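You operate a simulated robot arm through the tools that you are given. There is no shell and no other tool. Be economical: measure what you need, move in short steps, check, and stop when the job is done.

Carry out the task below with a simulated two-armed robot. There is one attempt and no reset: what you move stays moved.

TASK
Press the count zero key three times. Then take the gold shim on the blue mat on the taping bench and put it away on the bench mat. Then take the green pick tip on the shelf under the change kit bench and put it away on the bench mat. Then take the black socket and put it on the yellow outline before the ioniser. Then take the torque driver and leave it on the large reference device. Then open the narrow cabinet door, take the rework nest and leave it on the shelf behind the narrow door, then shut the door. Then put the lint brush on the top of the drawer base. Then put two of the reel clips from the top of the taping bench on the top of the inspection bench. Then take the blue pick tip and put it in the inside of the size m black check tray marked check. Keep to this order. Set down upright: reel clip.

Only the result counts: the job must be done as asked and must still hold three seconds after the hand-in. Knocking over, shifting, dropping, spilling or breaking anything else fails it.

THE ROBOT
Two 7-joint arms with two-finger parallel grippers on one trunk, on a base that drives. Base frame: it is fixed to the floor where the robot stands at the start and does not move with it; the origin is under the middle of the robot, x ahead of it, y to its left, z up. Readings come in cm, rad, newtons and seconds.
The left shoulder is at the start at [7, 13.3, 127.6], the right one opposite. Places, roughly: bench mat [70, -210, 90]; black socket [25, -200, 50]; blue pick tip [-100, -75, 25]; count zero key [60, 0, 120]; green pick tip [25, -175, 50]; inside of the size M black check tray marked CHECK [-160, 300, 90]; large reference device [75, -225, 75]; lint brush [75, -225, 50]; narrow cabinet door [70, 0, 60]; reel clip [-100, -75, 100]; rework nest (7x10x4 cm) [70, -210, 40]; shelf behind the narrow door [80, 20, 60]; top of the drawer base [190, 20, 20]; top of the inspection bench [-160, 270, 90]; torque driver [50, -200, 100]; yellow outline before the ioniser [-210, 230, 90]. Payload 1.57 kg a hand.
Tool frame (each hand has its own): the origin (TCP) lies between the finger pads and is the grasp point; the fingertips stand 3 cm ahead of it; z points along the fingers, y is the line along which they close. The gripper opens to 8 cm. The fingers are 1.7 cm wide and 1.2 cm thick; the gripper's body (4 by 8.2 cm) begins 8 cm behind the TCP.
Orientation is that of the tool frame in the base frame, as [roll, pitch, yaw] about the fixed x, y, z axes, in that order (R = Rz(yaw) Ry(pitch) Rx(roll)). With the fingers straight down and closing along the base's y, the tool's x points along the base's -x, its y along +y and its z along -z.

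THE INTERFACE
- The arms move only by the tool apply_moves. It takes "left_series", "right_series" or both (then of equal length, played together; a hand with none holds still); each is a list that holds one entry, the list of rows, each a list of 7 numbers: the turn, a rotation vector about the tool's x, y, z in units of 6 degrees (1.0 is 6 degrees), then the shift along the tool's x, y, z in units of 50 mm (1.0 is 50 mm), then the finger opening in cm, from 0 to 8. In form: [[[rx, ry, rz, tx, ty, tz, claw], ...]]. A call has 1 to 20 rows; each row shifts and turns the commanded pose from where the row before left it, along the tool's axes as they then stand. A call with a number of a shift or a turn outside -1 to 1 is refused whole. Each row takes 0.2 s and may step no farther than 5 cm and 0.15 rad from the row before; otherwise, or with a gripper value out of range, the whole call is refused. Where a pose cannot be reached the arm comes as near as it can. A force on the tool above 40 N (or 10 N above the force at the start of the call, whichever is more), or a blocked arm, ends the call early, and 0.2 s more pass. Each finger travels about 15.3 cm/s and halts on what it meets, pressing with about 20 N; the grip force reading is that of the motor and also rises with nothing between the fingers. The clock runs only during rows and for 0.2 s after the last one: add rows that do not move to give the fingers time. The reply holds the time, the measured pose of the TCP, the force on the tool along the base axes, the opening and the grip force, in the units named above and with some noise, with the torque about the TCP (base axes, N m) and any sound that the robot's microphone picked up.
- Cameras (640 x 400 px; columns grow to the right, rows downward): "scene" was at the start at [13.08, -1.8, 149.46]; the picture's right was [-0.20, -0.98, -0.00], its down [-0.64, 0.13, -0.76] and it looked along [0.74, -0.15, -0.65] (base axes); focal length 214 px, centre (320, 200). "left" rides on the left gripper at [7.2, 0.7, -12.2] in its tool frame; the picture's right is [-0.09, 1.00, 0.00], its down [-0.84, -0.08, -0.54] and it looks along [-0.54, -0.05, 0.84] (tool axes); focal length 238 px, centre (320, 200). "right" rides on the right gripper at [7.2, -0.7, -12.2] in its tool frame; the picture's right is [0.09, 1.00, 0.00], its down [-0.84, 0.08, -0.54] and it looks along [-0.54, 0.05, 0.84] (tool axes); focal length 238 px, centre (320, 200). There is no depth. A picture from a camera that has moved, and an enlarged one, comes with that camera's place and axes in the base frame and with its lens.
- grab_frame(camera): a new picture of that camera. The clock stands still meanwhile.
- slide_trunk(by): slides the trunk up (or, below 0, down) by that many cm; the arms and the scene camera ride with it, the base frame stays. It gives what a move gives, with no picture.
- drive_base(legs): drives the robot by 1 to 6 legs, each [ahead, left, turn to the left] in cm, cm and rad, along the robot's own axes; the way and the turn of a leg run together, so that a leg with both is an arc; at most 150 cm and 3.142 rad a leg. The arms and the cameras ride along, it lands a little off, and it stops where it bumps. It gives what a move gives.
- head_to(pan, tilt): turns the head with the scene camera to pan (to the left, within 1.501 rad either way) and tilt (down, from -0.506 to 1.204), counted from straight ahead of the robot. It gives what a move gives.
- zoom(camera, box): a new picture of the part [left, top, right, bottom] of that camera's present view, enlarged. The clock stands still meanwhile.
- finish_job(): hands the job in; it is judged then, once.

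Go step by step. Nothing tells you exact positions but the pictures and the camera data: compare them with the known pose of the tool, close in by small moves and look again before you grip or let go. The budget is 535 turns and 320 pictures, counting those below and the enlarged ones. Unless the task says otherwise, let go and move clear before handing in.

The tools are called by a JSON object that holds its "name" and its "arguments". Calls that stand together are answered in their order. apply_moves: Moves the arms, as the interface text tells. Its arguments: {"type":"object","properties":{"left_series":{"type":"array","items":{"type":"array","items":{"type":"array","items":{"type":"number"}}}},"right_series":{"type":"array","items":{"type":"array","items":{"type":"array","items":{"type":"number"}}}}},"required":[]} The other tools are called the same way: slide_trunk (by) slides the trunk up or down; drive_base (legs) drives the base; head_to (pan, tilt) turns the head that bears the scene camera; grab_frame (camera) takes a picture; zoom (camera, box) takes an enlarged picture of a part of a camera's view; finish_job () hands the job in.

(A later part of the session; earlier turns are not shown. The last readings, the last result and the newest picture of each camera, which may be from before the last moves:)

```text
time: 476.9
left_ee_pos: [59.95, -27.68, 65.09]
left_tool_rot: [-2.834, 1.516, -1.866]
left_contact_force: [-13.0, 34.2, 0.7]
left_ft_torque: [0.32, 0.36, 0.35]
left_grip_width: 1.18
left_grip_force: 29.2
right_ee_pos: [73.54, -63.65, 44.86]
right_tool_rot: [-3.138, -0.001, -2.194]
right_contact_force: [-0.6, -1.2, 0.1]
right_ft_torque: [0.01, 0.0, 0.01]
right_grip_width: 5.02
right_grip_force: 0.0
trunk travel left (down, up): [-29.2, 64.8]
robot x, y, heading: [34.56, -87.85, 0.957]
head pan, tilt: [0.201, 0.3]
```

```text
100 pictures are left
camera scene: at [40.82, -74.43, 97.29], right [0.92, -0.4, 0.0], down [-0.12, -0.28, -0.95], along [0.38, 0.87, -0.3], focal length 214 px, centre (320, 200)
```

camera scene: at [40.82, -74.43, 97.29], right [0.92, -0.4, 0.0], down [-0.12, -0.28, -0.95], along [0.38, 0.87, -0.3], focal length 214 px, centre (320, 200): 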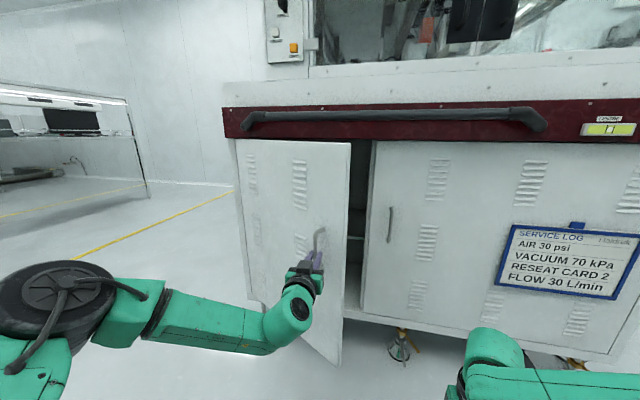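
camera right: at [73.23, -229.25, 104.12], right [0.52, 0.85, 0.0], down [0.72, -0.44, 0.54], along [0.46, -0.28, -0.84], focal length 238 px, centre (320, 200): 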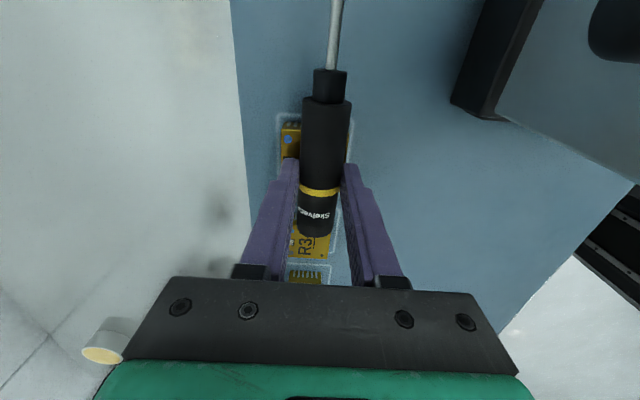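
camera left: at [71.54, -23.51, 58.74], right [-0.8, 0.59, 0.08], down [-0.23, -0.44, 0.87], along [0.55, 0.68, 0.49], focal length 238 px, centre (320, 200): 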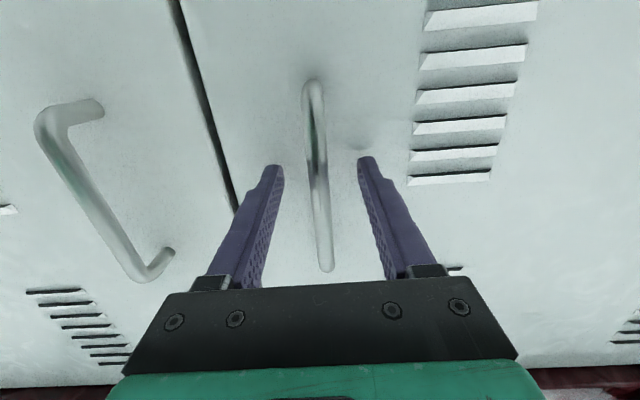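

The door stands about 28° open. Release it, back off, fold the left arm and ready the right hand to push the door from inside.

{"name": "apply_moves", "arguments": {"left_series": [[[0, 0, 0, 0, 0, 0, 2.5], [0, 0, 0, 0, 0, 0, 4.5], [0, 0, 0, 0, 0, 0, 5], [0, 0, 0, 0, 0, -0.4, 5], [0, 0, 0, 0, 0, -0.6, 5], [0, 0, 0, 0, 0, 0, 5]]]}}

{"name": "drive_base", "arguments": {"legs": [[-15, -8, 0]]}}

{"name": "apply_moves", "arguments": {"left_series": [[[0, 0.96, 0, -0.082, 0, -0.324, 5], [0, 0.96, 0, -0.049, 0, -0.331, 5], [0, 0.96, 0, -0.015, 0, -0.334, 5], [0, 0.96, 0, 0.018, 0, -0.334, 5], [0, 0.96, 0, 0.052, 0, -0.33, 5], [0, 0.96, 0, 0.084, 0, -0.324, 5], [0, 0.96, 0, 0.116, 0, -0.314, 5], [0, 0.96, 0, 0.148, 0, -0.3, 5], [0, 0.96, 0, 0.177, 0, -0.283, 5], [0, 0.96, 0, 0.205, 0, -0.264, 5], [0, 0.96, 0, 0.23, 0, -0.242, 5], [0, 0.96, 0, 0.253, 0, -0.218, 5], [0, 0.96, 0, 0.274, 0, -0.191, 5], [0, 0.96, 0, 0.292, 0, -0.163, 5], [0, 0.96, 0, 0.307, 0, -0.133, 5], [0, 0, 0, 0, 0, 0, 5]]], "right_series": [[[0, -0.96, 0, -0.302, 0, -0.198, 0], [0, -0.96, 0, -0.319, 0, -0.166, 0], [0, -0.96, 0, -0.335, 0, -0.134, 0], [0, -0.96, 0, -0.347, 0, -0.099, 0], [0, -0.96, 0, -0.355, 0, -0.064, 0], [0, -0.96, 0, -0.359, 0, -0.028, 0], [0, -0.96, 0, -0.36, 0, 0.008, 0], [0, -0.96, 0, -0.358, 0, 0.045, 0], [0, -0.96, 0, -0.352, 0, 0.08, 0], [0, -0.96, 0, -0.342, 0, 0.116, 0], [0, -0.96, 0, -0.328, 0, 0.15, 0], [0, -0.96, 0, -0.311, 0, 0.181, 0], [0, -0.96, 0, -0.291, 0, 0.211, 0], [0, -0.96, 0, -0.269, 0, 0.24, 0], [0, -0.96, 0, -0.244, 0, 0.265, 0], [0, 0, 0, 0, 0, 0, 0]]]}}

{"name": "grab_frame", "arguments": {"camera": "scene"}}

```text
time: 478.3
left_ee_pos: [57.25, -32.05, 65.63]
left_tool_rot: [-2.912, 1.523, -1.944]
left_contact_force: [-0.4, 0.4, 0.8]
left_ft_torque: [-0.01, 0.01, -0.02]
left_grip_width: 5.02
left_grip_force: 0.1
right_ee_pos: [73.52, -63.99, 45.06]
right_tool_rot: [3.139, 0.002, -2.194]
right_contact_force: [-1.0, 0.2, -1.0]
right_ft_torque: [0.0, 0.0, 0.0]
right_grip_width: 4.99
right_grip_force: 0.1
trunk travel left (down, up): [-29.2, 64.8]
robot x, y, heading: [34.61, -87.34, 0.955]
head pan, tilt: [0.201, 0.3]
```

```text
time: 479.8
left_ee_pos: [54.91, -48.84, 65.72]
left_tool_rot: [-2.909, 1.52, -1.941]
left_contact_force: [-0.4, 0.5, 0.2]
left_ft_torque: [-0.04, -0.02, -0.02]
left_grip_width: 5.0
left_grip_force: 0.1
right_ee_pos: [71.3, -80.54, 44.98]
right_tool_rot: [-3.141, 0.0, -2.192]
right_contact_force: [0.0, 0.1, 0.2]
right_ft_torque: [0.02, -0.03, -0.01]
right_grip_width: 4.97
right_grip_force: 0.0
trunk travel left (down, up): [-29.2, 64.8]
robot x, y, heading: [32.44, -104.01, 0.963]
head pan, tilt: [0.201, 0.3]
```

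```text
time: 483.2
left_ee_pos: [41.32, -68.59, 72.97]
left_tool_rot: [-3.128, 0.014, -2.171]
left_contact_force: [0.0, 0.7, 0.6]
left_ft_torque: [0.03, 0.01, 0.0]
left_grip_width: 5.0
left_grip_force: 0.1
right_ee_pos: [84.43, -62.07, 59.78]
right_tool_rot: [3.108, 1.51, -2.227]
right_contact_force: [-0.8, -0.3, -0.2]
right_ft_torque: [0.0, 0.02, -0.02]
right_grip_width: 0.01
right_grip_force: 19.6
trunk travel left (down, up): [-29.2, 64.8]
robot x, y, heading: [32.28, -104.15, 0.961]
head pan, tilt: [0.201, 0.3]
```

```text
99 pictures are left
camera scene: at [38.81, -91.63, 97.34], right [0.92, -0.4, 0.0], down [-0.12, -0.27, -0.96], along [0.38, 0.88, -0.3], focal length 214 px, centre (320, 200)
```

scene: 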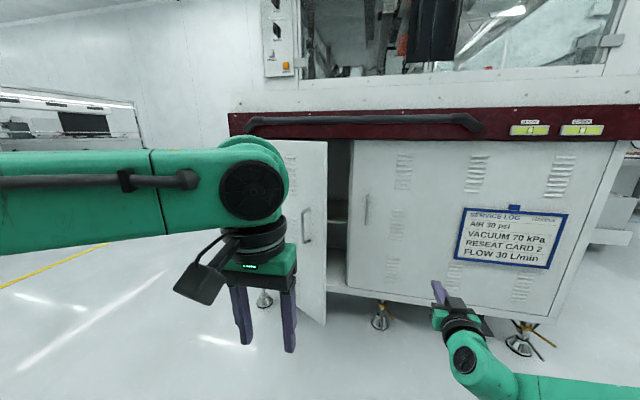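

Drive the right hand's closed fingers past the door's free edge and sweep left to push it open.

{"name": "drive_base", "arguments": {"legs": [[20, 0, 0], [0, 48, 0]]}}

{"name": "grab_frame", "arguments": {"camera": "scene"}}

```text
time: 486.4
left_ee_pos: [27.61, -34.49, 73.02]
left_tool_rot: [-3.13, 0.014, -2.168]
left_contact_force: [0.9, -0.9, 0.3]
left_ft_torque: [0.0, 0.03, -0.02]
left_grip_width: 5.0
left_grip_force: 0.1
right_ee_pos: [71.47, -28.44, 59.94]
right_tool_rot: [3.121, 1.515, -2.237]
right_contact_force: [0.6, -0.5, -0.1]
right_ft_torque: [0.0, 0.03, 0.01]
right_grip_width: 0.0
right_grip_force: 20.1
trunk travel left (down, up): [-29.2, 64.8]
robot x, y, heading: [18.31, -69.95, 0.957]
head pan, tilt: [0.201, 0.3]
stopped in leg 2: the force on the tool passed its limit (the readings are from after the stop); the commanded pose is now the measured one
```

```text
98 pictures are left
camera scene: at [25.09, -57.52, 97.34], right [0.92, -0.4, 0.0], down [-0.12, -0.27, -0.96], along [0.38, 0.88, -0.3], focal length 214 px, centre (320, 200)
```

scene: 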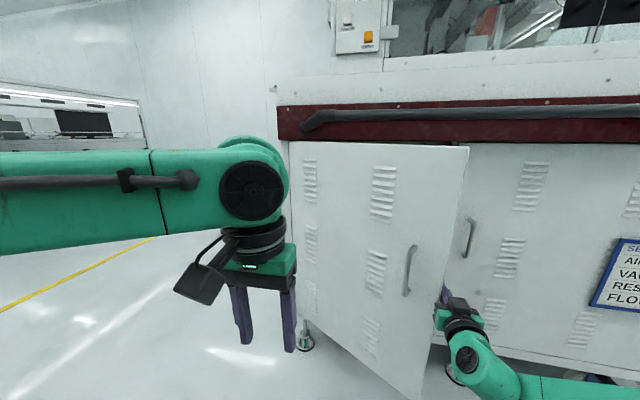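

The fingers met the door edge. Push left slowly with the arm instead.

{"name": "apply_moves", "arguments": {"right_series": [[[0, 0, 0, 0, 0.15, 0, 0], [0, 0, 0, 0, 0.15, 0, 0], [0, 0, 0, 0, 0.15, 0, 0], [0, 0, 0, 0, 0.15, 0, 0], [0, 0, 0, 0, 0.15, 0, 0], [0, 0, 0, 0, 0.15, 0, 0], [0, 0, 0, 0, 0.15, 0, 0], [0, 0, 0, 0, 0.15, 0, 0], [0, 0, 0, 0, 0.15, 0, 0], [0, 0, 0, 0, 0.15, 0, 0]]]}}

{"name": "grab_frame", "arguments": {"camera": "scene"}}

```text
time: 487.0
left_ee_pos: [27.79, -34.6, 72.95]
left_tool_rot: [-3.13, 0.014, -2.172]
left_contact_force: [0.6, 1.3, -0.2]
left_ft_torque: [-0.04, 0.01, -0.01]
left_grip_width: 4.98
left_grip_force: 0.1
right_ee_pos: [71.35, -28.33, 59.86]
right_tool_rot: [-3.138, 1.516, -2.238]
right_contact_force: [5.2, -9.9, 2.7]
right_ft_torque: [0.1, 0.08, 0.42]
right_grip_width: 0.0
right_grip_force: 20.2
trunk travel left (down, up): [-29.2, 64.8]
robot x, y, heading: [18.84, -70.47, 0.955]
head pan, tilt: [0.201, 0.3]
stopped in row 3 (right hand): the force on the tool passed its limit (the readings are from after the stop); the commanded pose is now the measured one
```

```text
97 pictures are left
camera scene: at [25.15, -57.63, 97.35], right [0.92, -0.4, 0.0], down [-0.12, -0.27, -0.96], along [0.38, 0.87, -0.3], focal length 214 px, centre (320, 200)
```

scene: 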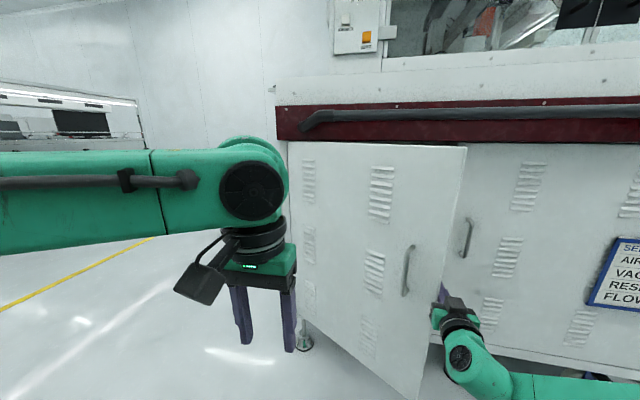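

The edge jams that way. I'll turn the right tool to point left so the fingers can hook behind the door, then pull back.

{"name": "apply_moves", "arguments": {"right_series": [[[0, 0, 0, 0, -0.5, 0, 0], [0, 0, 0, 0, -0.5, -0.2, 0], [0, 0, 0, 0, -0.5, -0.2, 0], [0, 0, 0, 0, -0.5, -0.2, 0], [-1, 0, 0, 0, 0, 0, 0], [-1, 0, 0, 0, 0, 0, 0], [-1, 0, 0, 0, 0, 0, 0], [-1, 0, 0, 0, 0, 0, 0], [-1, 0, 0, 0, 0, 0, 0], [-1, 0, 0, 0, 0, 0, 0], [-1, 0, 0, 0, 0, 0, 0], [-1, 0, 0, 0, 0, 0, 0], [-1, 0, 0, 0, 0, 0, 0], [-1, 0, 0, 0, 0, 0, 0], [-1, 0, 0, 0, 0, 0, 0], [0, 0, 0, 0, 0, 0, 0]]]}}

{"name": "head_to", "arguments": {"pan": -0.3, "tilt": 0.4}}

{"name": "grab_frame", "arguments": {"camera": "scene"}}

```text
time: 490.4
left_ee_pos: [27.7, -34.49, 72.9]
left_tool_rot: [-3.129, 0.012, -2.173]
left_contact_force: [-0.2, -0.1, -1.1]
left_ft_torque: [0.01, -0.02, 0.01]
left_grip_width: 4.99
left_grip_force: 0.0
right_ee_pos: [72.17, -36.0, 59.43]
right_tool_rot: [2.793, 1.513, -2.214]
right_contact_force: [0.1, 0.8, 0.8]
right_ft_torque: [0.02, 0.01, 0.0]
right_grip_width: 0.0
right_grip_force: 19.7
right hand out of reach, approached as far as the arm can: row 7, 8, 9, 10, 11, 12, 13, 14, 15
trunk travel left (down, up): [-29.2, 64.8]
robot x, y, heading: [18.74, -69.7, 0.96]
head pan, tilt: [0.201, 0.3]
```

```text
time: 491.4
left_ee_pos: [27.67, -34.59, 72.9]
left_tool_rot: [-3.129, 0.015, -2.173]
left_contact_force: [-0.5, -0.4, 0.2]
left_ft_torque: [0.01, 0.0, 0.0]
left_grip_width: 5.01
left_grip_force: 0.0
right_ee_pos: [72.22, -35.95, 59.58]
right_tool_rot: [2.791, 1.512, -2.216]
right_contact_force: [-0.1, 0.3, -0.1]
right_ft_torque: [0.01, 0.02, -0.02]
right_grip_width: 0.0
right_grip_force: 19.9
trunk travel left (down, up): [-29.2, 64.8]
robot x, y, heading: [19.02, -70.25, 0.954]
head pan, tilt: [-0.3, 0.4]
```

```text
96 pictures are left
camera scene: at [28.74, -60.46, 96.41], right [0.61, -0.79, 0.0], down [-0.31, -0.24, -0.92], along [0.73, 0.56, -0.39], focal length 214 px, centre (320, 200)
```

scene: 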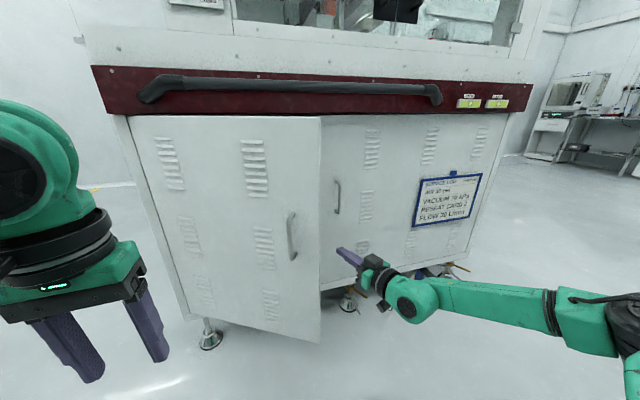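

The wrist can't yaw that far, so I'll turn the base left by 43° and come in from the right of the door.

{"name": "drive_base", "arguments": {"legs": [[-15, 0, 0], [0, -52, 0], [0, 0, 0.75], [19, -17.7, 0]]}}

{"name": "head_to", "arguments": {"pan": 0, "tilt": 0.4}}

{"name": "grab_frame", "arguments": {"camera": "scene"}}

```text
time: 498.8
left_ee_pos: [49.73, -58.61, 72.93]
left_tool_rot: [-3.13, 0.015, -1.413]
left_contact_force: [0.1, 0.5, -0.2]
left_ft_torque: [0.0, 0.04, 0.01]
left_grip_width: 4.97
left_grip_force: 0.0
right_ee_pos: [83.01, -29.11, 59.55]
right_tool_rot: [2.787, 1.511, -1.464]
right_contact_force: [0.1, -0.7, 0.1]
right_ft_torque: [0.0, 0.03, 0.02]
right_grip_width: 0.0
right_grip_force: 20.2
trunk travel left (down, up): [-29.2, 64.8]
robot x, y, heading: [67.83, -90.55, 1.717]
head pan, tilt: [-0.3, 0.4]
```

```text
time: 499.6
left_ee_pos: [49.7, -58.46, 72.96]
left_tool_rot: [-3.13, 0.014, -1.413]
left_contact_force: [0.0, -0.4, -0.5]
left_ft_torque: [0.0, 0.03, -0.03]
left_grip_width: 4.99
left_grip_force: 0.1
right_ee_pos: [82.95, -29.15, 59.58]
right_tool_rot: [2.794, 1.512, -1.453]
right_contact_force: [0.3, -0.3, 0.9]
right_ft_torque: [-0.02, 0.01, -0.01]
right_grip_width: 0.0
right_grip_force: 19.9
trunk travel left (down, up): [-29.2, 64.8]
robot x, y, heading: [67.64, -90.33, 1.72]
head pan, tilt: [0.0, 0.4]
```

```text
95 pictures are left
camera scene: at [65.45, -76.63, 96.41], right [0.99, 0.14, 0.0], down [0.06, -0.39, -0.92], along [-0.13, 0.91, -0.39], focal length 214 px, centre (320, 200)
```

scene: 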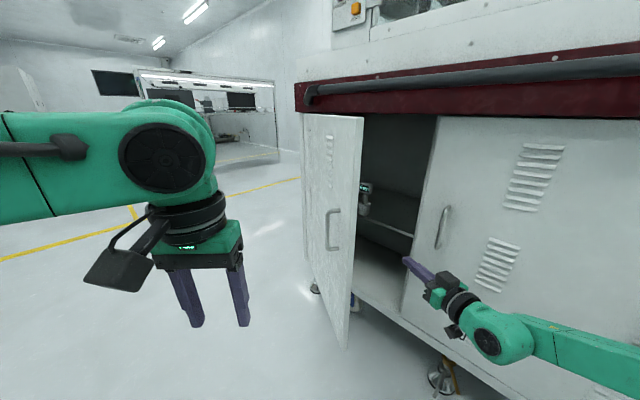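

The opening is visible. Move left to hook the fingers behind the door, then pull outward.

{"name": "drive_base", "arguments": {"legs": [[10.9, 11.7, 0]]}}

{"name": "grab_frame", "arguments": {"camera": "scene"}}

```text
time: 501.0
left_ee_pos: [36.19, -49.47, 72.9]
left_tool_rot: [-3.129, 0.015, -1.411]
left_contact_force: [-0.6, 0.2, -0.9]
left_ft_torque: [-0.05, 0.01, 0.0]
left_grip_width: 4.98
left_grip_force: 0.0
right_ee_pos: [69.49, -20.03, 59.45]
right_tool_rot: [2.8, 1.51, -1.444]
right_contact_force: [0.0, -0.5, 0.4]
right_ft_torque: [-0.05, -0.02, 0.0]
right_grip_width: 0.0
right_grip_force: 20.3
trunk travel left (down, up): [-29.2, 64.8]
robot x, y, heading: [54.37, -81.53, 1.717]
head pan, tilt: [0.0, 0.4]
```

```text
94 pictures are left
camera scene: at [51.97, -67.5, 96.41], right [0.99, 0.15, 0.0], down [0.06, -0.39, -0.92], along [-0.13, 0.91, -0.39], focal length 214 px, centre (320, 200)
```

scene: 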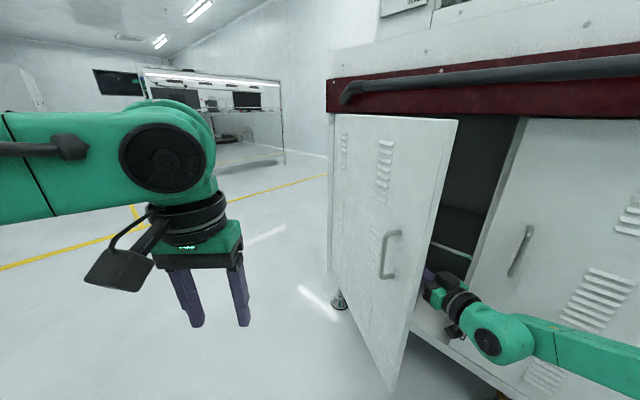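

{"name": "drive_base", "arguments": {"legs": [[-6.7, 10.4, 0], [-3.3, 14, 0]]}}

{"name": "grab_frame", "arguments": {"camera": "scene"}}

```text
time: 503.2
left_ee_pos: [13.29, -63.15, 73.08]
left_tool_rot: [-3.129, 0.014, -1.41]
left_contact_force: [-0.3, 0.2, 0.0]
left_ft_torque: [0.0, 0.02, 0.03]
left_grip_width: 4.99
left_grip_force: 0.2
right_ee_pos: [46.43, -33.42, 59.44]
right_tool_rot: [2.806, 1.513, -1.439]
right_contact_force: [0.2, 0.0, -0.8]
right_ft_torque: [0.01, -0.01, -0.03]
right_grip_width: 0.01
right_grip_force: 20.2
trunk travel left (down, up): [-29.2, 64.8]
robot x, y, heading: [31.57, -94.86, 1.721]
head pan, tilt: [0.0, 0.4]
```

```text
93 pictures are left
camera scene: at [29.07, -81.07, 96.42], right [0.99, 0.15, 0.0], down [0.06, -0.38, -0.92], along [-0.14, 0.91, -0.39], focal length 214 px, centre (320, 200)
```

scene: 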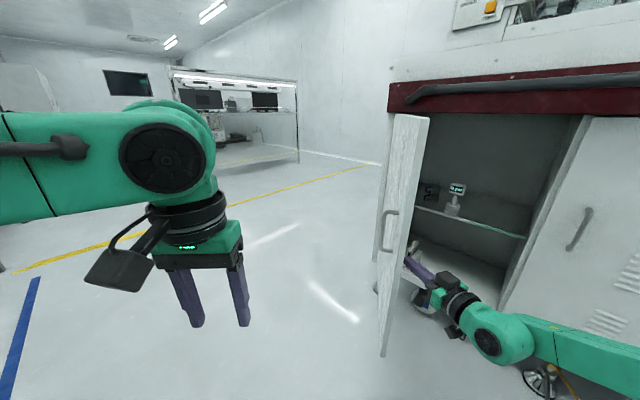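

{"name": "drive_base", "arguments": {"legs": [[8, 17, 0]]}}

{"name": "grab_frame", "arguments": {"camera": "scene"}}

```text
time: 504.8
left_ee_pos: [-4.42, -57.84, 72.97]
left_tool_rot: [-3.128, 0.016, -1.41]
left_contact_force: [0.5, -0.3, 0.1]
left_ft_torque: [0.01, -0.03, -0.01]
left_grip_width: 5.03
left_grip_force: 0.2
right_ee_pos: [28.68, -28.12, 59.55]
right_tool_rot: [2.802, 1.512, -1.442]
right_contact_force: [-0.1, -0.3, 0.4]
right_ft_torque: [0.02, 0.01, -0.03]
right_grip_width: 0.0
right_grip_force: 19.9
trunk travel left (down, up): [-29.2, 64.8]
robot x, y, heading: [13.58, -89.77, 1.723]
head pan, tilt: [0.0, 0.4]
```

```text
92 pictures are left
camera scene: at [11.28, -75.72, 96.41], right [0.99, 0.15, 0.0], down [0.06, -0.39, -0.92], along [-0.14, 0.91, -0.39], focal length 214 px, centre (320, 200)
```

scene: 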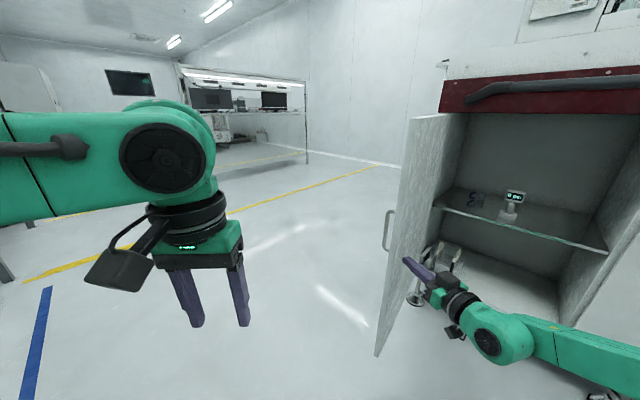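

{"name": "drive_base", "arguments": {"legs": [[14, 15, 0], [7, 8, 0]]}}

{"name": "head_to", "arguments": {"pan": -0.5, "tilt": 0.4}}

{"name": "grab_frame", "arguments": {"camera": "scene"}}

```text
time: 506.4
left_ee_pos: [-20.4, -46.42, 72.93]
left_tool_rot: [-3.129, 0.013, -1.413]
left_contact_force: [0.3, -0.2, -1.1]
left_ft_torque: [0.02, -0.01, -0.02]
left_grip_width: 4.98
left_grip_force: 0.1
right_ee_pos: [12.88, -16.93, 59.32]
right_tool_rot: [2.789, 1.514, -1.463]
right_contact_force: [0.0, -2.4, 0.1]
right_ft_torque: [0.05, 0.01, 0.0]
right_grip_width: 0.0
right_grip_force: 20.0
trunk travel left (down, up): [-29.2, 64.8]
robot x, y, heading: [-2.73, -78.45, 1.714]
head pan, tilt: [0.0, 0.4]
stopped in leg 1: the force on the tool passed its limit (the readings are from after the stop); the commanded pose is now the measured one
```

```text
time: 507.4
left_ee_pos: [-20.53, -46.38, 72.93]
left_tool_rot: [-3.132, 0.013, -1.415]
left_contact_force: [-0.3, -0.1, 0.0]
left_ft_torque: [0.0, 0.01, -0.01]
left_grip_width: 5.0
left_grip_force: 0.1
right_ee_pos: [12.9, -16.93, 59.45]
right_tool_rot: [2.779, 1.513, -1.47]
right_contact_force: [1.2, -1.8, 0.5]
right_ft_torque: [0.02, 0.04, 0.03]
right_grip_width: 0.02
right_grip_force: 20.4
trunk travel left (down, up): [-29.2, 64.8]
robot x, y, heading: [-2.44, -78.46, 1.717]
head pan, tilt: [-0.499, 0.4]
```

```text
91 pictures are left
camera scene: at [-0.24, -64.9, 96.42], right [0.94, -0.35, 0.0], down [-0.14, -0.36, -0.92], along [0.32, 0.86, -0.39], focal length 214 px, centre (320, 200)
```

scene: 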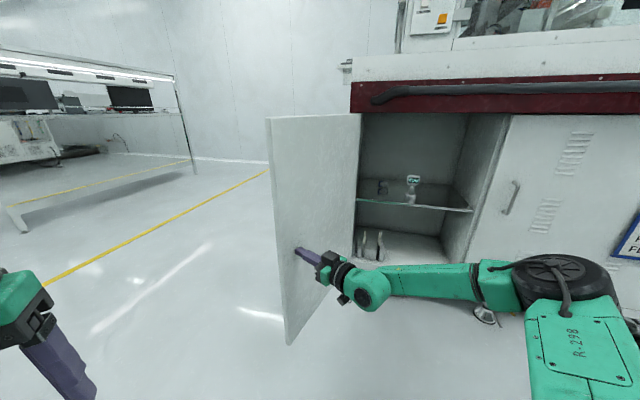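

The door stands well past 90°. Back off, fold the right arm home, and head for the rework nest.

{"name": "drive_base", "arguments": {"legs": [[-28, 0, 0], [0, 0, -0.75]]}}

{"name": "apply_moves", "arguments": {"right_series": [[[0, 0.96, 0, -0.082, 0, -0.324, 5], [0, 0.96, 0, -0.049, 0, -0.331, 5], [0, 0.96, 0, -0.015, 0, -0.334, 5], [0, 0.96, 0, 0.018, 0, -0.334, 5], [0, 0.96, 0, 0.052, 0, -0.33, 5], [0, 0.96, 0, 0.084, 0, -0.324, 5], [0, 0.96, 0, 0.116, 0, -0.314, 5], [0, 0.96, 0, 0.148, 0, -0.3, 5], [0, 0.96, 0, 0.177, 0, -0.283, 5], [0, 0.96, 0, 0.205, 0, -0.264, 5], [0, 0.96, 0, 0.23, 0, -0.242, 5], [0, 0.96, 0, 0.253, 0, -0.218, 5], [0, 0.96, 0, 0.274, 0, -0.191, 5], [0, 0.96, 0, 0.292, 0, -0.163, 5], [0, 0.96, 0, 0.307, 0, -0.133, 5], [0, 0, 0, 0, 0, 0, 5]]]}}

{"name": "head_to", "arguments": {"pan": 0, "tilt": 0.4}}

{"name": "grab_frame", "arguments": {"camera": "scene"}}

```text
time: 509.4
left_ee_pos: [-16.17, -72.99, 72.76]
left_tool_rot: [-3.129, 0.014, -1.419]
left_contact_force: [-0.3, -0.2, -0.2]
left_ft_torque: [0.02, -0.01, -0.01]
left_grip_width: 4.99
left_grip_force: 0.1
right_ee_pos: [17.32, -43.67, 59.39]
right_tool_rot: [2.789, 1.513, -1.467]
right_contact_force: [-0.7, 0.5, 0.4]
right_ft_torque: [0.0, -0.03, -0.03]
right_grip_width: 0.0
right_grip_force: 20.0
trunk travel left (down, up): [-29.2, 64.8]
robot x, y, heading: [1.35, -105.21, 1.709]
head pan, tilt: [-0.499, 0.4]
stopped in leg 1: the robot was blocked; the commanded pose is now the measured one
```

```text
time: 512.8
left_ee_pos: [-16.21, -72.84, 73.02]
left_tool_rot: [-3.129, 0.015, -1.422]
left_contact_force: [0.3, 0.0, -0.6]
left_ft_torque: [0.01, -0.01, 0.02]
left_grip_width: 4.96
left_grip_force: 0.1
right_ee_pos: [27.65, -64.58, 67.06]
right_tool_rot: [3.121, 0.007, -1.117]
right_contact_force: [-0.1, 0.3, -0.7]
right_ft_torque: [0.02, 0.0, -0.01]
right_grip_width: 5.01
right_grip_force: 0.0
right hand out of reach, approached as far as the arm can: row 3
trunk travel left (down, up): [-29.2, 64.8]
robot x, y, heading: [1.46, -105.06, 1.708]
head pan, tilt: [-0.499, 0.4]
```

```text
time: 513.7
left_ee_pos: [-16.29, -72.82, 72.85]
left_tool_rot: [-3.129, 0.013, -1.422]
left_contact_force: [-0.6, 0.1, -0.4]
left_ft_torque: [0.02, -0.04, 0.0]
left_grip_width: 4.98
left_grip_force: 0.0
right_ee_pos: [27.41, -64.61, 67.07]
right_tool_rot: [3.122, 0.009, -1.116]
right_contact_force: [-1.5, -0.7, -0.1]
right_ft_torque: [0.01, -0.04, 0.02]
right_grip_width: 4.97
right_grip_force: 0.0
trunk travel left (down, up): [-29.2, 64.8]
robot x, y, heading: [1.22, -105.22, 1.713]
head pan, tilt: [0.0, 0.4]
```

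```text
90 pictures are left
camera scene: at [-0.63, -91.03, 96.41], right [0.99, 0.14, 0.0], down [0.05, -0.39, -0.92], along [-0.13, 0.91, -0.39], focal length 214 px, centre (320, 200)
```

scene: 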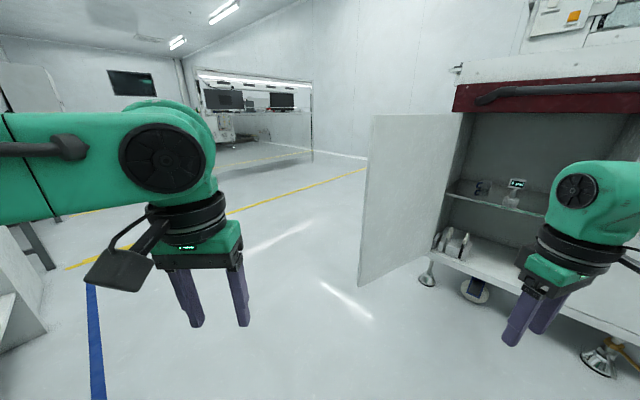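

I bumped lightly against the bench behind; move back into the aisle, turn to the change-kit bench, and set the right hand for the pick.

{"name": "drive_base", "arguments": {"legs": [[15, -14, 0], [-30, -54, 0], [0, 0, 2.383]]}}

{"name": "apply_moves", "arguments": {"right_series": [[[0, 0, 0.75, 0, 0.3, 0, 8], [0, 0, 0.75, 0, 0.3, 0, 8], [0, 0, 0.75, 0, 0.4, 0, 8], [0, 0, 0.75, 0, 0.4, 0, 8], [0, 0, 0, 0, 0.3, 0, 8], [0, 0, 0, 0, 0, 0, 8]]]}}

{"name": "grab_frame", "arguments": {"camera": "scene"}}

```text
time: 524.1
left_ee_pos: [61.72, -146.6, 73.03]
left_tool_rot: [-3.13, 0.012, 0.987]
left_contact_force: [0.2, 0.1, 0.8]
left_ft_torque: [-0.02, 0.01, -0.01]
left_grip_width: 5.01
left_grip_force: 0.1
right_ee_pos: [23.65, -123.6, 67.11]
right_tool_rot: [3.12, 0.009, 1.292]
right_contact_force: [-0.2, -0.4, -0.2]
right_ft_torque: [0.03, 0.0, 0.01]
right_grip_width: 4.99
right_grip_force: 0.0
trunk travel left (down, up): [-29.2, 64.8]
robot x, y, heading: [70.37, -110.71, -2.166]
head pan, tilt: [0.0, 0.4]
```

```text
time: 525.5
left_ee_pos: [61.74, -146.65, 72.78]
left_tool_rot: [-3.131, 0.014, 0.987]
left_contact_force: [0.4, -0.3, -0.1]
left_ft_torque: [-0.01, 0.02, 0.0]
left_grip_width: 5.0
left_grip_force: 0.0
right_ee_pos: [22.66, -122.23, 67.04]
right_tool_rot: [3.116, 0.002, 0.981]
right_contact_force: [0.0, -0.3, -0.4]
right_ft_torque: [0.03, 0.03, 0.01]
right_grip_width: 8.02
right_grip_force: 0.0
right hand out of reach, approached as far as the arm can: row 3, 4, 5
trunk travel left (down, up): [-29.2, 64.8]
robot x, y, heading: [69.93, -110.7, -2.161]
head pan, tilt: [0.0, 0.4]
```

```text
89 pictures are left
camera scene: at [61.92, -122.71, 96.41], right [-0.83, 0.56, 0.0], down [0.22, 0.32, -0.92], along [-0.52, -0.76, -0.39], focal length 214 px, centre (320, 200)
```

scene: 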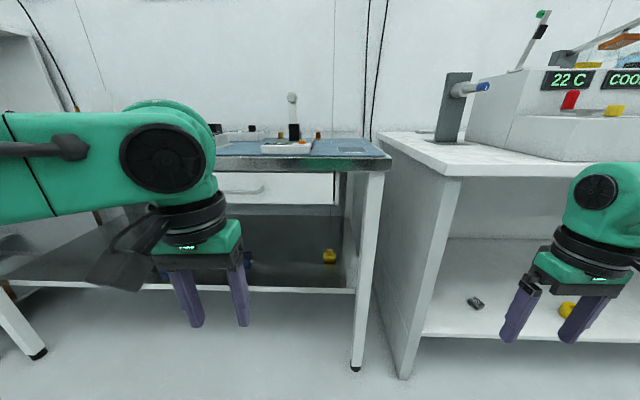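

{"name": "apply_moves", "arguments": {"right_series": [[[0, 0, 0, -0.3, 0.1, -0.2, 8], [0, 0, 0, -0.3, 0.1, -0.2, 8], [0, 0, 0, -0.3, 0.2, -0.2, 8], [0, 0, 0, -0.3, 0.3, -0.2, 8], [0, 0, 0, -0.3, 0.3, -0.2, 8], [0, 0, 0, 0, 0.4, 0, 8], [0, 0, 0, 0, 0.4, 0, 8], [0, 0, 0, 0, 0.4, 0, 8], [0, 0, 0, 0, 0, 0, 8]]]}}

{"name": "grab_frame", "arguments": {"camera": "scene"}}

```text
time: 527.5
left_ee_pos: [61.78, -146.67, 72.89]
left_tool_rot: [-3.127, 0.014, 0.989]
left_contact_force: [0.0, 0.1, 0.2]
left_ft_torque: [-0.02, -0.02, -0.02]
left_grip_width: 5.02
left_grip_force: 0.1
right_ee_pos: [18.67, -129.14, 72.22]
right_tool_rot: [3.119, 0.001, 0.981]
right_contact_force: [-0.3, 0.9, -0.6]
right_ft_torque: [0.01, 0.0, -0.02]
right_grip_width: 8.0
right_grip_force: 0.1
right hand out of reach, approached as far as the arm can: row 1, 2, 3, 4, 5, 6, 7, 8
trunk travel left (down, up): [-29.2, 64.8]
robot x, y, heading: [69.8, -110.61, -2.17]
head pan, tilt: [0.0, 0.4]
```

```text
88 pictures are left
camera scene: at [61.92, -122.71, 96.41], right [-0.83, 0.56, 0.0], down [0.22, 0.32, -0.92], along [-0.52, -0.76, -0.39], focal length 214 px, centre (320, 200)
```

scene: 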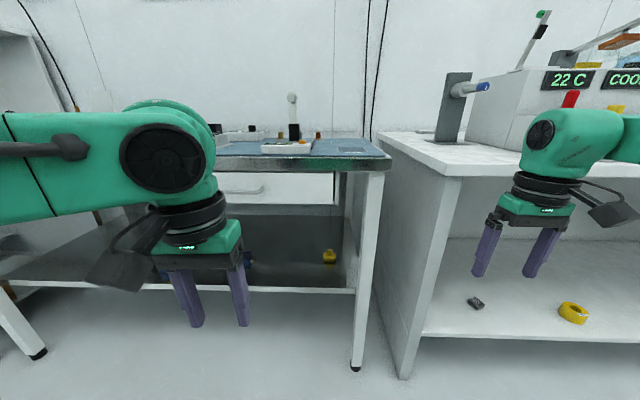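

{"name": "apply_moves", "arguments": {"right_series": [[[0, 0, -0.8, 0, 0.3, 0, 8], [0, 0, -0.8, 0, 0.3, 0, 8], [0, 0, -0.8, 0, 0.3, 0, 8], [0, 0, -0.8, 0, 0.3, 0, 8], [0, 0, 0, 0, 0.4, 0, 8], [0, 0, 0, 0, 0.4, 0, 8], [0, 0, 0, 0, 0, 0, 8]]]}}

{"name": "head_to", "arguments": {"pan": -0.7, "tilt": 0.4}}

{"name": "grab_frame", "arguments": {"camera": "scene"}}

```text
time: 529.1
left_ee_pos: [61.66, -146.6, 72.95]
left_tool_rot: [-3.129, 0.013, 0.987]
left_contact_force: [1.2, -0.6, -0.9]
left_ft_torque: [0.02, 0.02, 0.04]
left_grip_width: 5.0
left_grip_force: 0.1
right_ee_pos: [27.72, -132.79, 72.65]
right_tool_rot: [3.123, 0.01, 1.311]
right_contact_force: [-0.4, 0.5, -0.6]
right_ft_torque: [-0.02, 0.01, -0.02]
right_grip_width: 8.03
right_grip_force: 0.0
trunk travel left (down, up): [-29.2, 64.8]
robot x, y, heading: [69.97, -110.79, -2.169]
head pan, tilt: [0.0, 0.4]
```

```text
time: 530.1
left_ee_pos: [61.69, -146.6, 73.06]
left_tool_rot: [-3.13, 0.014, 0.988]
left_contact_force: [0.0, 1.0, 0.0]
left_ft_torque: [-0.03, 0.0, 0.0]
left_grip_width: 5.03
left_grip_force: 0.0
right_ee_pos: [27.66, -132.96, 72.62]
right_tool_rot: [3.123, 0.01, 1.311]
right_contact_force: [0.1, -0.6, 0.1]
right_ft_torque: [-0.02, -0.01, -0.03]
right_grip_width: 8.01
right_grip_force: 0.1
trunk travel left (down, up): [-29.2, 64.8]
robot x, y, heading: [70.21, -111.03, -2.166]
head pan, tilt: [-0.7, 0.4]
```

```text
87 pictures are left
camera scene: at [58.21, -117.57, 96.41], right [-0.27, 0.96, 0.0], down [0.37, 0.11, -0.92], along [-0.89, -0.25, -0.39], focal length 214 px, centre (320, 200)
```

scene: 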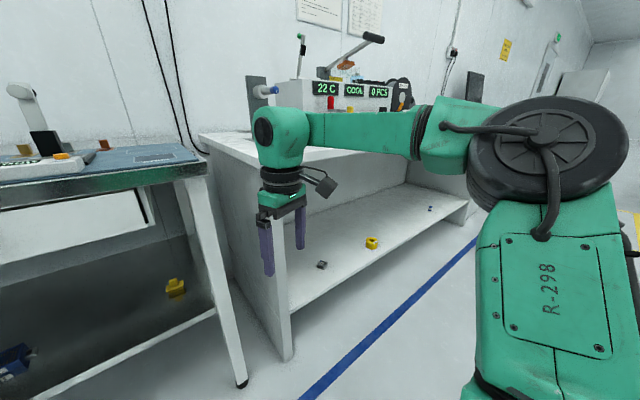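

{"name": "apply_moves", "arguments": {"right_series": [[[0, 0, 0, 0.1, 0.2, -0.3, 8], [0, 0, 0, 0.1, 0.2, -0.3, 8], [0, 0, 0.5, 0.1, 0, -0.3, 8], [0, 0, 0.5, 0.1, 0, -0.3, 8], [0, 0, 0.5, 0, 0, 0, 8], [0, 0, 0.5, 0, 0, 0, 8], [0, 0, 0.5, 0, 0, 0, 8], [0, 0, 0.5, 0, 0, 0, 8], [0, 0, 0, 0, 0, 0, 8]]]}}

```text
time: 532.1
left_ee_pos: [61.7, -146.68, 72.94]
left_tool_rot: [-3.129, 0.015, 0.988]
left_contact_force: [-0.6, -0.1, -0.5]
left_ft_torque: [-0.05, 0.03, 0.03]
left_grip_width: 4.99
left_grip_force: 0.0
right_ee_pos: [21.54, -126.0, 78.51]
right_tool_rot: [3.119, 0.002, 1.002]
right_contact_force: [0.1, 1.2, 0.1]
right_ft_torque: [0.01, -0.01, -0.02]
right_grip_width: 7.99
right_grip_force: 0.0
right hand out of reach, approached as far as the arm can: row 1, 2, 3, 4, 5, 6, 7, 8
trunk travel left (down, up): [-29.2, 64.8]
robot x, y, heading: [70.17, -110.98, -2.168]
head pan, tilt: [-0.7, 0.4]
```

The arm is near a wrist limit on this branch. I'll retrace: restore the yaw, tilt the tool forward 60° and correct the yaw there (which the pick needs anyway).

{"name": "apply_moves", "arguments": {"right_series": [[[0, 0, -0.8, 0, 0.3, 0, 8], [0, 0, -0.8, 0, 0.3, 0, 8], [0, 0, -0.8, 0, 0.3, 0, 8], [0, 0, -0.8, 0, 0.3, 0, 8], [0, 0, 0, 0, 0.3, 0, 8], [0, -1, 0, -0.35, 0, 0.15, 8], [0, -1, 0, -0.32, 0, 0.18, 8], [0, -1, 0, -0.3, 0, 0.21, 8], [0, -1, 0, -0.28, 0, 0.23, 8], [0, -1, 0, -0.25, 0, 0.26, 8], [0, -1, 0, -0.22, 0, 0.28, 8], [0, -1, 0, -0.18, 0, 0.3, 8], [0, -1, 0, -0.15, 0, 0.32, 8], [0, -1, 0, -0.11, 0, 0.33, 8], [0, -1, 0, -0.07, 0, 0.34, 8], [0.87, 0, 0.5, 0, 0, 0, 8], [0.87, 0, 0.5, 0, 0, 0, 8], [0.87, 0, 0.5, 0, 0, 0, 8], [0, 0, 0, 0, 0, 0, 8]]]}}

{"name": "head_to", "arguments": {"pan": -0.3, "tilt": 0.4}}

{"name": "grab_frame", "arguments": {"camera": "scene"}}

```text
time: 536.1
left_ee_pos: [61.63, -146.64, 72.96]
left_tool_rot: [-3.131, 0.014, 0.989]
left_contact_force: [0.4, 0.1, -0.2]
left_ft_torque: [0.01, -0.02, -0.01]
left_grip_width: 5.0
left_grip_force: 0.1
right_ee_pos: [24.7, -145.05, 71.86]
right_tool_rot: [3.102, 1.049, 0.982]
right_contact_force: [-0.7, 0.4, 0.1]
right_ft_torque: [0.0, 0.0, -0.02]
right_grip_width: 8.0
right_grip_force: 0.1
right hand out of reach, approached as far as the arm can: row 17
trunk travel left (down, up): [-29.2, 64.8]
robot x, y, heading: [70.11, -110.84, -2.17]
head pan, tilt: [-0.7, 0.4]
```

```text
time: 537.0
left_ee_pos: [61.82, -146.59, 72.94]
left_tool_rot: [-3.13, 0.014, 0.987]
left_contact_force: [0.5, -0.1, -0.3]
left_ft_torque: [-0.02, -0.03, 0.0]
left_grip_width: 5.03
left_grip_force: 0.1
right_ee_pos: [24.57, -145.1, 71.96]
right_tool_rot: [3.099, 1.05, 0.981]
right_contact_force: [0.3, -0.4, -0.2]
right_ft_torque: [0.01, -0.02, 0.03]
right_grip_width: 8.0
right_grip_force: 0.2
trunk travel left (down, up): [-29.2, 64.8]
robot x, y, heading: [69.85, -110.88, -2.164]
head pan, tilt: [-0.3, 0.4]
```

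```text
86 pictures are left
camera scene: at [59.89, -120.83, 96.41], right [-0.62, 0.78, 0.0], down [0.3, 0.24, -0.92], along [-0.72, -0.57, -0.39], focal length 214 px, centre (320, 200)
```

scene: 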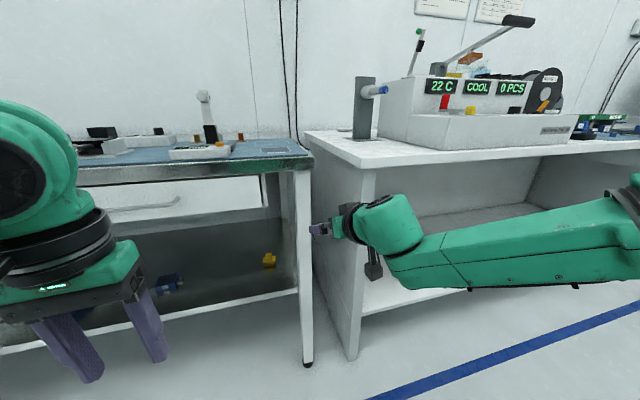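

Good. Drive left to the nest, lower the trunk and look.

{"name": "drive_base", "arguments": {"legs": [[-4, 80, -0.022]]}}

{"name": "slide_trunk", "arguments": {"by": -14}}

{"name": "head_to", "arguments": {"pan": -0.1, "tilt": 0.35}}

{"name": "grab_frame", "arguments": {"camera": "scene"}}

{"name": "grab_frame", "arguments": {"camera": "right"}}

```text
time: 541.2
left_ee_pos: [127.58, -188.19, 73.05]
left_tool_rot: [-3.131, 0.014, 0.965]
left_contact_force: [0.5, 0.2, 0.3]
left_ft_torque: [-0.01, 0.03, -0.03]
left_grip_width: 5.01
left_grip_force: 0.0
right_ee_pos: [90.58, -185.7, 71.84]
right_tool_rot: [3.099, 1.052, 0.957]
right_contact_force: [0.2, -0.6, -0.8]
right_ft_torque: [0.0, 0.03, 0.0]
right_grip_width: 7.99
right_grip_force: 0.2
trunk travel left (down, up): [-29.2, 64.8]
robot x, y, heading: [136.68, -152.49, -2.195]
head pan, tilt: [-0.3, 0.4]
```

```text
time: 542.9
left_ee_pos: [127.59, -188.21, 58.94]
left_tool_rot: [-3.129, 0.014, 0.963]
left_contact_force: [0.5, 0.6, 0.7]
left_ft_torque: [-0.01, 0.02, 0.02]
left_grip_width: 5.01
left_grip_force: 0.2
right_ee_pos: [90.65, -185.64, 57.84]
right_tool_rot: [3.1, 1.05, 0.956]
right_contact_force: [-0.1, 0.6, 1.2]
right_ft_torque: [-0.01, -0.04, -0.01]
right_grip_width: 7.97
right_grip_force: 0.0
trunk travel left (down, up): [-15.1, 78.8]
robot x, y, heading: [136.92, -152.41, -2.189]
head pan, tilt: [-0.3, 0.4]
```

```text
time: 543.6
left_ee_pos: [127.6, -188.19, 58.93]
left_tool_rot: [-3.13, 0.014, 0.964]
left_contact_force: [-0.4, -0.1, 0.1]
left_ft_torque: [0.03, 0.02, 0.02]
left_grip_width: 5.0
left_grip_force: 0.0
right_ee_pos: [90.55, -185.69, 57.9]
right_tool_rot: [3.1, 1.052, 0.954]
right_contact_force: [-0.4, -0.4, -0.7]
right_ft_torque: [0.04, 0.02, 0.02]
right_grip_width: 8.01
right_grip_force: 0.1
trunk travel left (down, up): [-15.1, 78.8]
robot x, y, heading: [136.86, -152.25, -2.191]
head pan, tilt: [-0.099, 0.351]
```

```text
85 pictures are left
camera scene: at [127.65, -163.68, 82.87], right [-0.75, 0.66, 0.0], down [0.23, 0.26, -0.94], along [-0.62, -0.7, -0.34], focal length 214 px, centre (320, 200)
```

scene: 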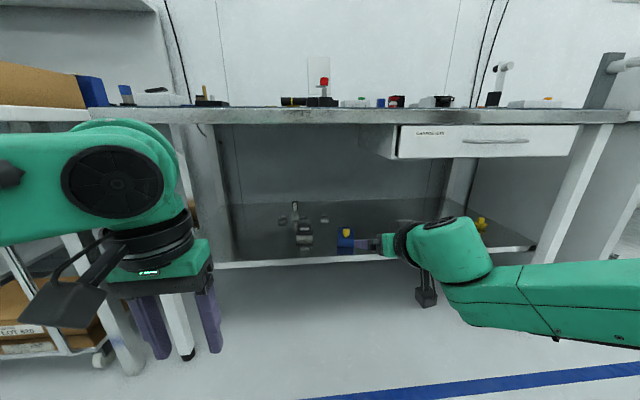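

```text
84 pictures are left
camera right: at [97.76, -173.48, 57.56], right [0.86, -0.51, -0.06], down [0.08, 0.01, 1.0], along [-0.5, -0.86, 0.05], focal length 238 px, centre (320, 200)
```

right: 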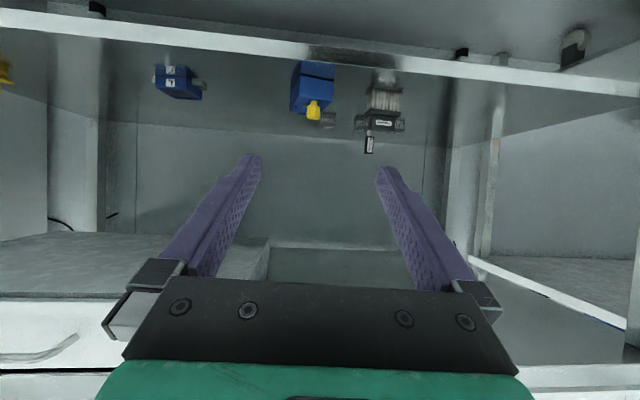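

{"name": "zoom", "arguments": {"camera": "right", "box": [260, 40, 420, 160]}}

{"name": "zoom", "arguments": {"camera": "scene", "box": [270, 190, 400, 270]}}

```text
3.33 times, centred on (340, 100) of right
camera zoom: at [97.76, -173.48, 57.56], right [0.86, -0.51, -0.06], down [0.08, 0.01, 1.0], along [-0.5, -0.86, 0.05], focal length 794 px, centre (253, 533)
```

zoom: 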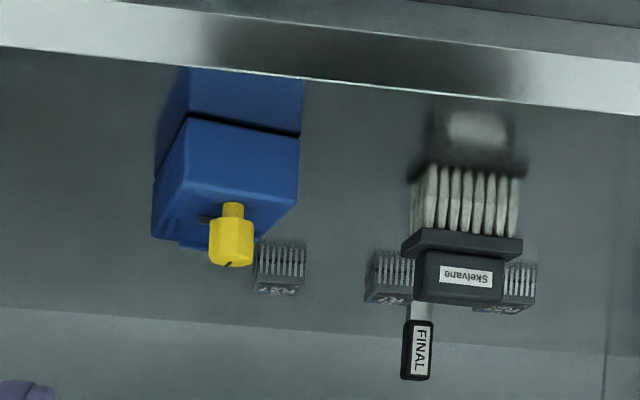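

```text
4.92 times, centred on (335, 230) of scene
camera zoom: at [127.65, -163.68, 82.87], right [-0.75, 0.66, 0.0], down [0.23, 0.26, -0.94], along [-0.62, -0.7, -0.34], focal length 1056 px, centre (246, 52)
```

zoom: 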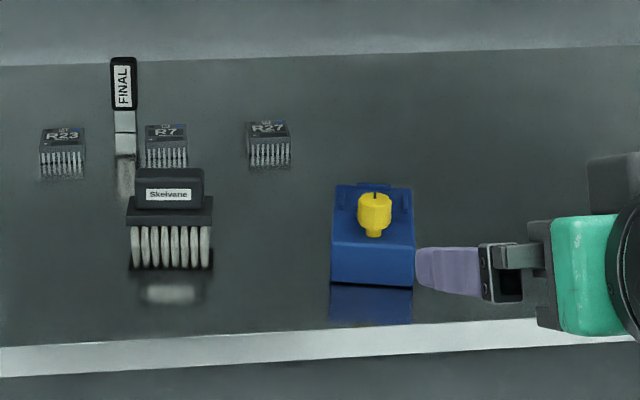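

The nest's front face centres at about [74.2, -210], long axis turned ~10.5°. Adjust the tool (yaw 10.5°, tilt 50°), lower and drive in above it.

{"name": "apply_moves", "arguments": {"right_series": [[[0.76, 0, 0.44, 0, 0, 0, 8], [0.76, 0, 0.44, 0, 0, 0, 8], [0, 0.83, 0, 0, 0, 0, 8], [0, 0.83, 0, 0, 0, 0, 8], [0, 0, 0, 0.38, 0, 0.32, 8], [0, 0, 0, 0.38, 0, 0.32, 8], [0, 0, 0, 0.38, 0, 0.32, 8], [0, 0, 0, 0.38, 0, 0.32, 8], [0, 0, 0, 0.3, 0, 0.25, 8], [0, 0, 0, 0, 0, 0, 8]]]}}

{"name": "drive_base", "arguments": {"legs": [[25, 0, 0]]}}

{"name": "grab_frame", "arguments": {"camera": "right"}}

{"name": "zoom", "arguments": {"camera": "scene", "box": [250, 180, 450, 305]}}

```text
time: 545.8
left_ee_pos: [127.69, -188.04, 58.92]
left_tool_rot: [-3.129, 0.013, 0.963]
left_contact_force: [-1.3, 0.3, 0.4]
left_ft_torque: [-0.02, 0.0, 0.05]
left_grip_width: 4.98
left_grip_force: 0.1
right_ee_pos: [90.61, -185.87, 45.87]
right_tool_rot: [3.107, 0.874, 0.783]
right_contact_force: [0.2, -0.2, -0.4]
right_ft_torque: [-0.04, -0.02, -0.01]
right_grip_width: 8.0
right_grip_force: 0.0
trunk travel left (down, up): [-15.1, 78.8]
robot x, y, heading: [137.2, -152.46, -2.197]
head pan, tilt: [-0.099, 0.351]
```

```text
time: 547.6
left_ee_pos: [112.83, -208.6, 58.76]
left_tool_rot: [-3.13, 0.014, 0.96]
left_contact_force: [-0.6, 0.1, -0.8]
left_ft_torque: [-0.02, 0.03, -0.03]
left_grip_width: 4.99
left_grip_force: 0.0
right_ee_pos: [75.91, -206.03, 45.85]
right_tool_rot: [3.109, 0.874, 0.778]
right_contact_force: [-0.2, -1.1, -0.5]
right_ft_torque: [0.04, 0.04, 0.01]
right_grip_width: 8.01
right_grip_force: 0.1
trunk travel left (down, up): [-15.1, 78.8]
robot x, y, heading: [122.41, -172.39, -2.198]
head pan, tilt: [-0.099, 0.351]
```

```text
81 pictures are left
camera right: at [85.08, -195.58, 48.15], right [0.76, -0.65, -0.05], down [-0.04, -0.13, 0.99], along [-0.65, -0.75, -0.13], focal length 238 px, centre (320, 200)
```

right: 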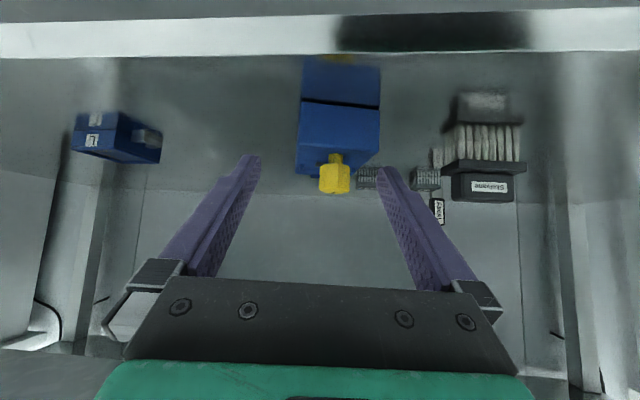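

```text
3.20 times, centred on (350, 242) of scene
camera zoom: at [112.97, -184.03, 82.86], right [-0.75, 0.66, 0.0], down [0.23, 0.26, -0.94], along [-0.62, -0.7, -0.34], focal length 686 px, centre (224, 64)
```

zoom: 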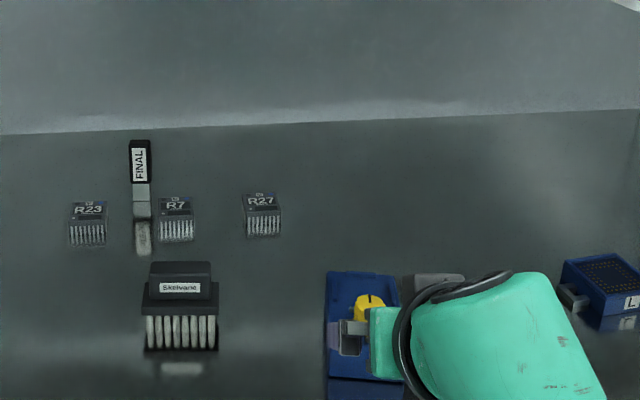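

{"name": "apply_moves", "arguments": {"right_series": [[[0.15, 0, 0.1, -0.326, 0.1, 0.388, 8], [0.15, 0, 0.1, -0.326, 0.1, 0.388, 8], [0, 0, 0, -0.326, 0.1, 0.388, 8], [0, 0, 0, 0, 0, 0, 8]]]}}

{"name": "grab_frame", "arguments": {"camera": "right"}}

{"name": "zoom", "arguments": {"camera": "scene", "box": [310, 240, 430, 315]}}

```text
time: 548.6
left_ee_pos: [112.78, -208.55, 58.98]
left_tool_rot: [-3.129, 0.014, 0.959]
left_contact_force: [0.6, 0.9, 0.9]
left_ft_torque: [-0.02, -0.01, 0.04]
left_grip_width: 4.99
left_grip_force: 0.0
right_ee_pos: [71.68, -212.51, 45.87]
right_tool_rot: [3.111, 0.871, 0.748]
right_contact_force: [-0.5, -0.2, 0.1]
right_ft_torque: [0.0, 0.02, 0.01]
right_grip_width: 8.01
right_grip_force: 0.2
trunk travel left (down, up): [-15.1, 78.8]
robot x, y, heading: [122.53, -172.83, -2.199]
head pan, tilt: [-0.099, 0.351]
```

```text
79 pictures are left
camera right: at [81.32, -202.27, 48.08], right [0.73, -0.68, -0.05], down [-0.05, -0.13, 0.99], along [-0.68, -0.73, -0.13], focal length 238 px, centre (320, 200)
```

right: 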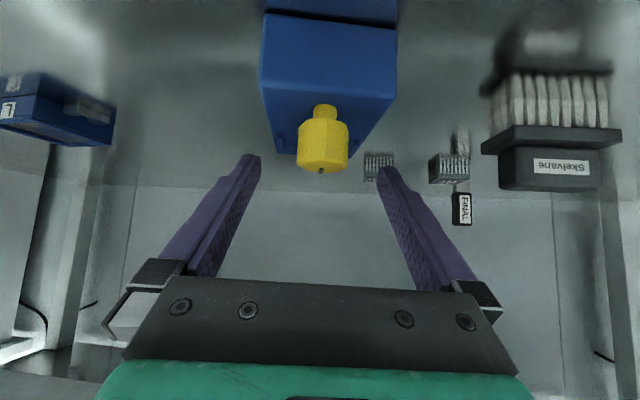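

```text
5.33 times, centred on (370, 278) of scene
camera zoom: at [112.98, -184.03, 82.87], right [-0.75, 0.66, 0.0], down [0.23, 0.26, -0.94], along [-0.62, -0.7, -0.34], focal length 1144 px, centre (53, -213)
```

zoom: 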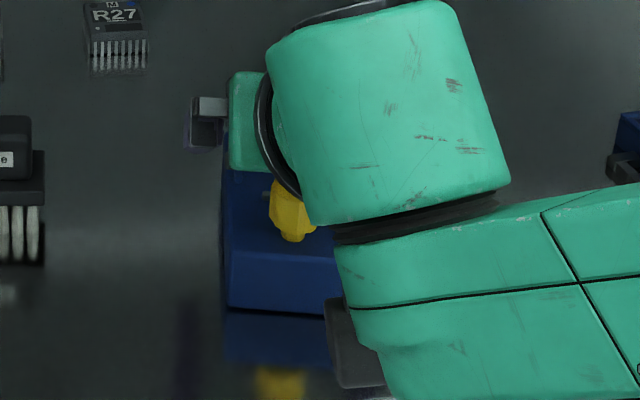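

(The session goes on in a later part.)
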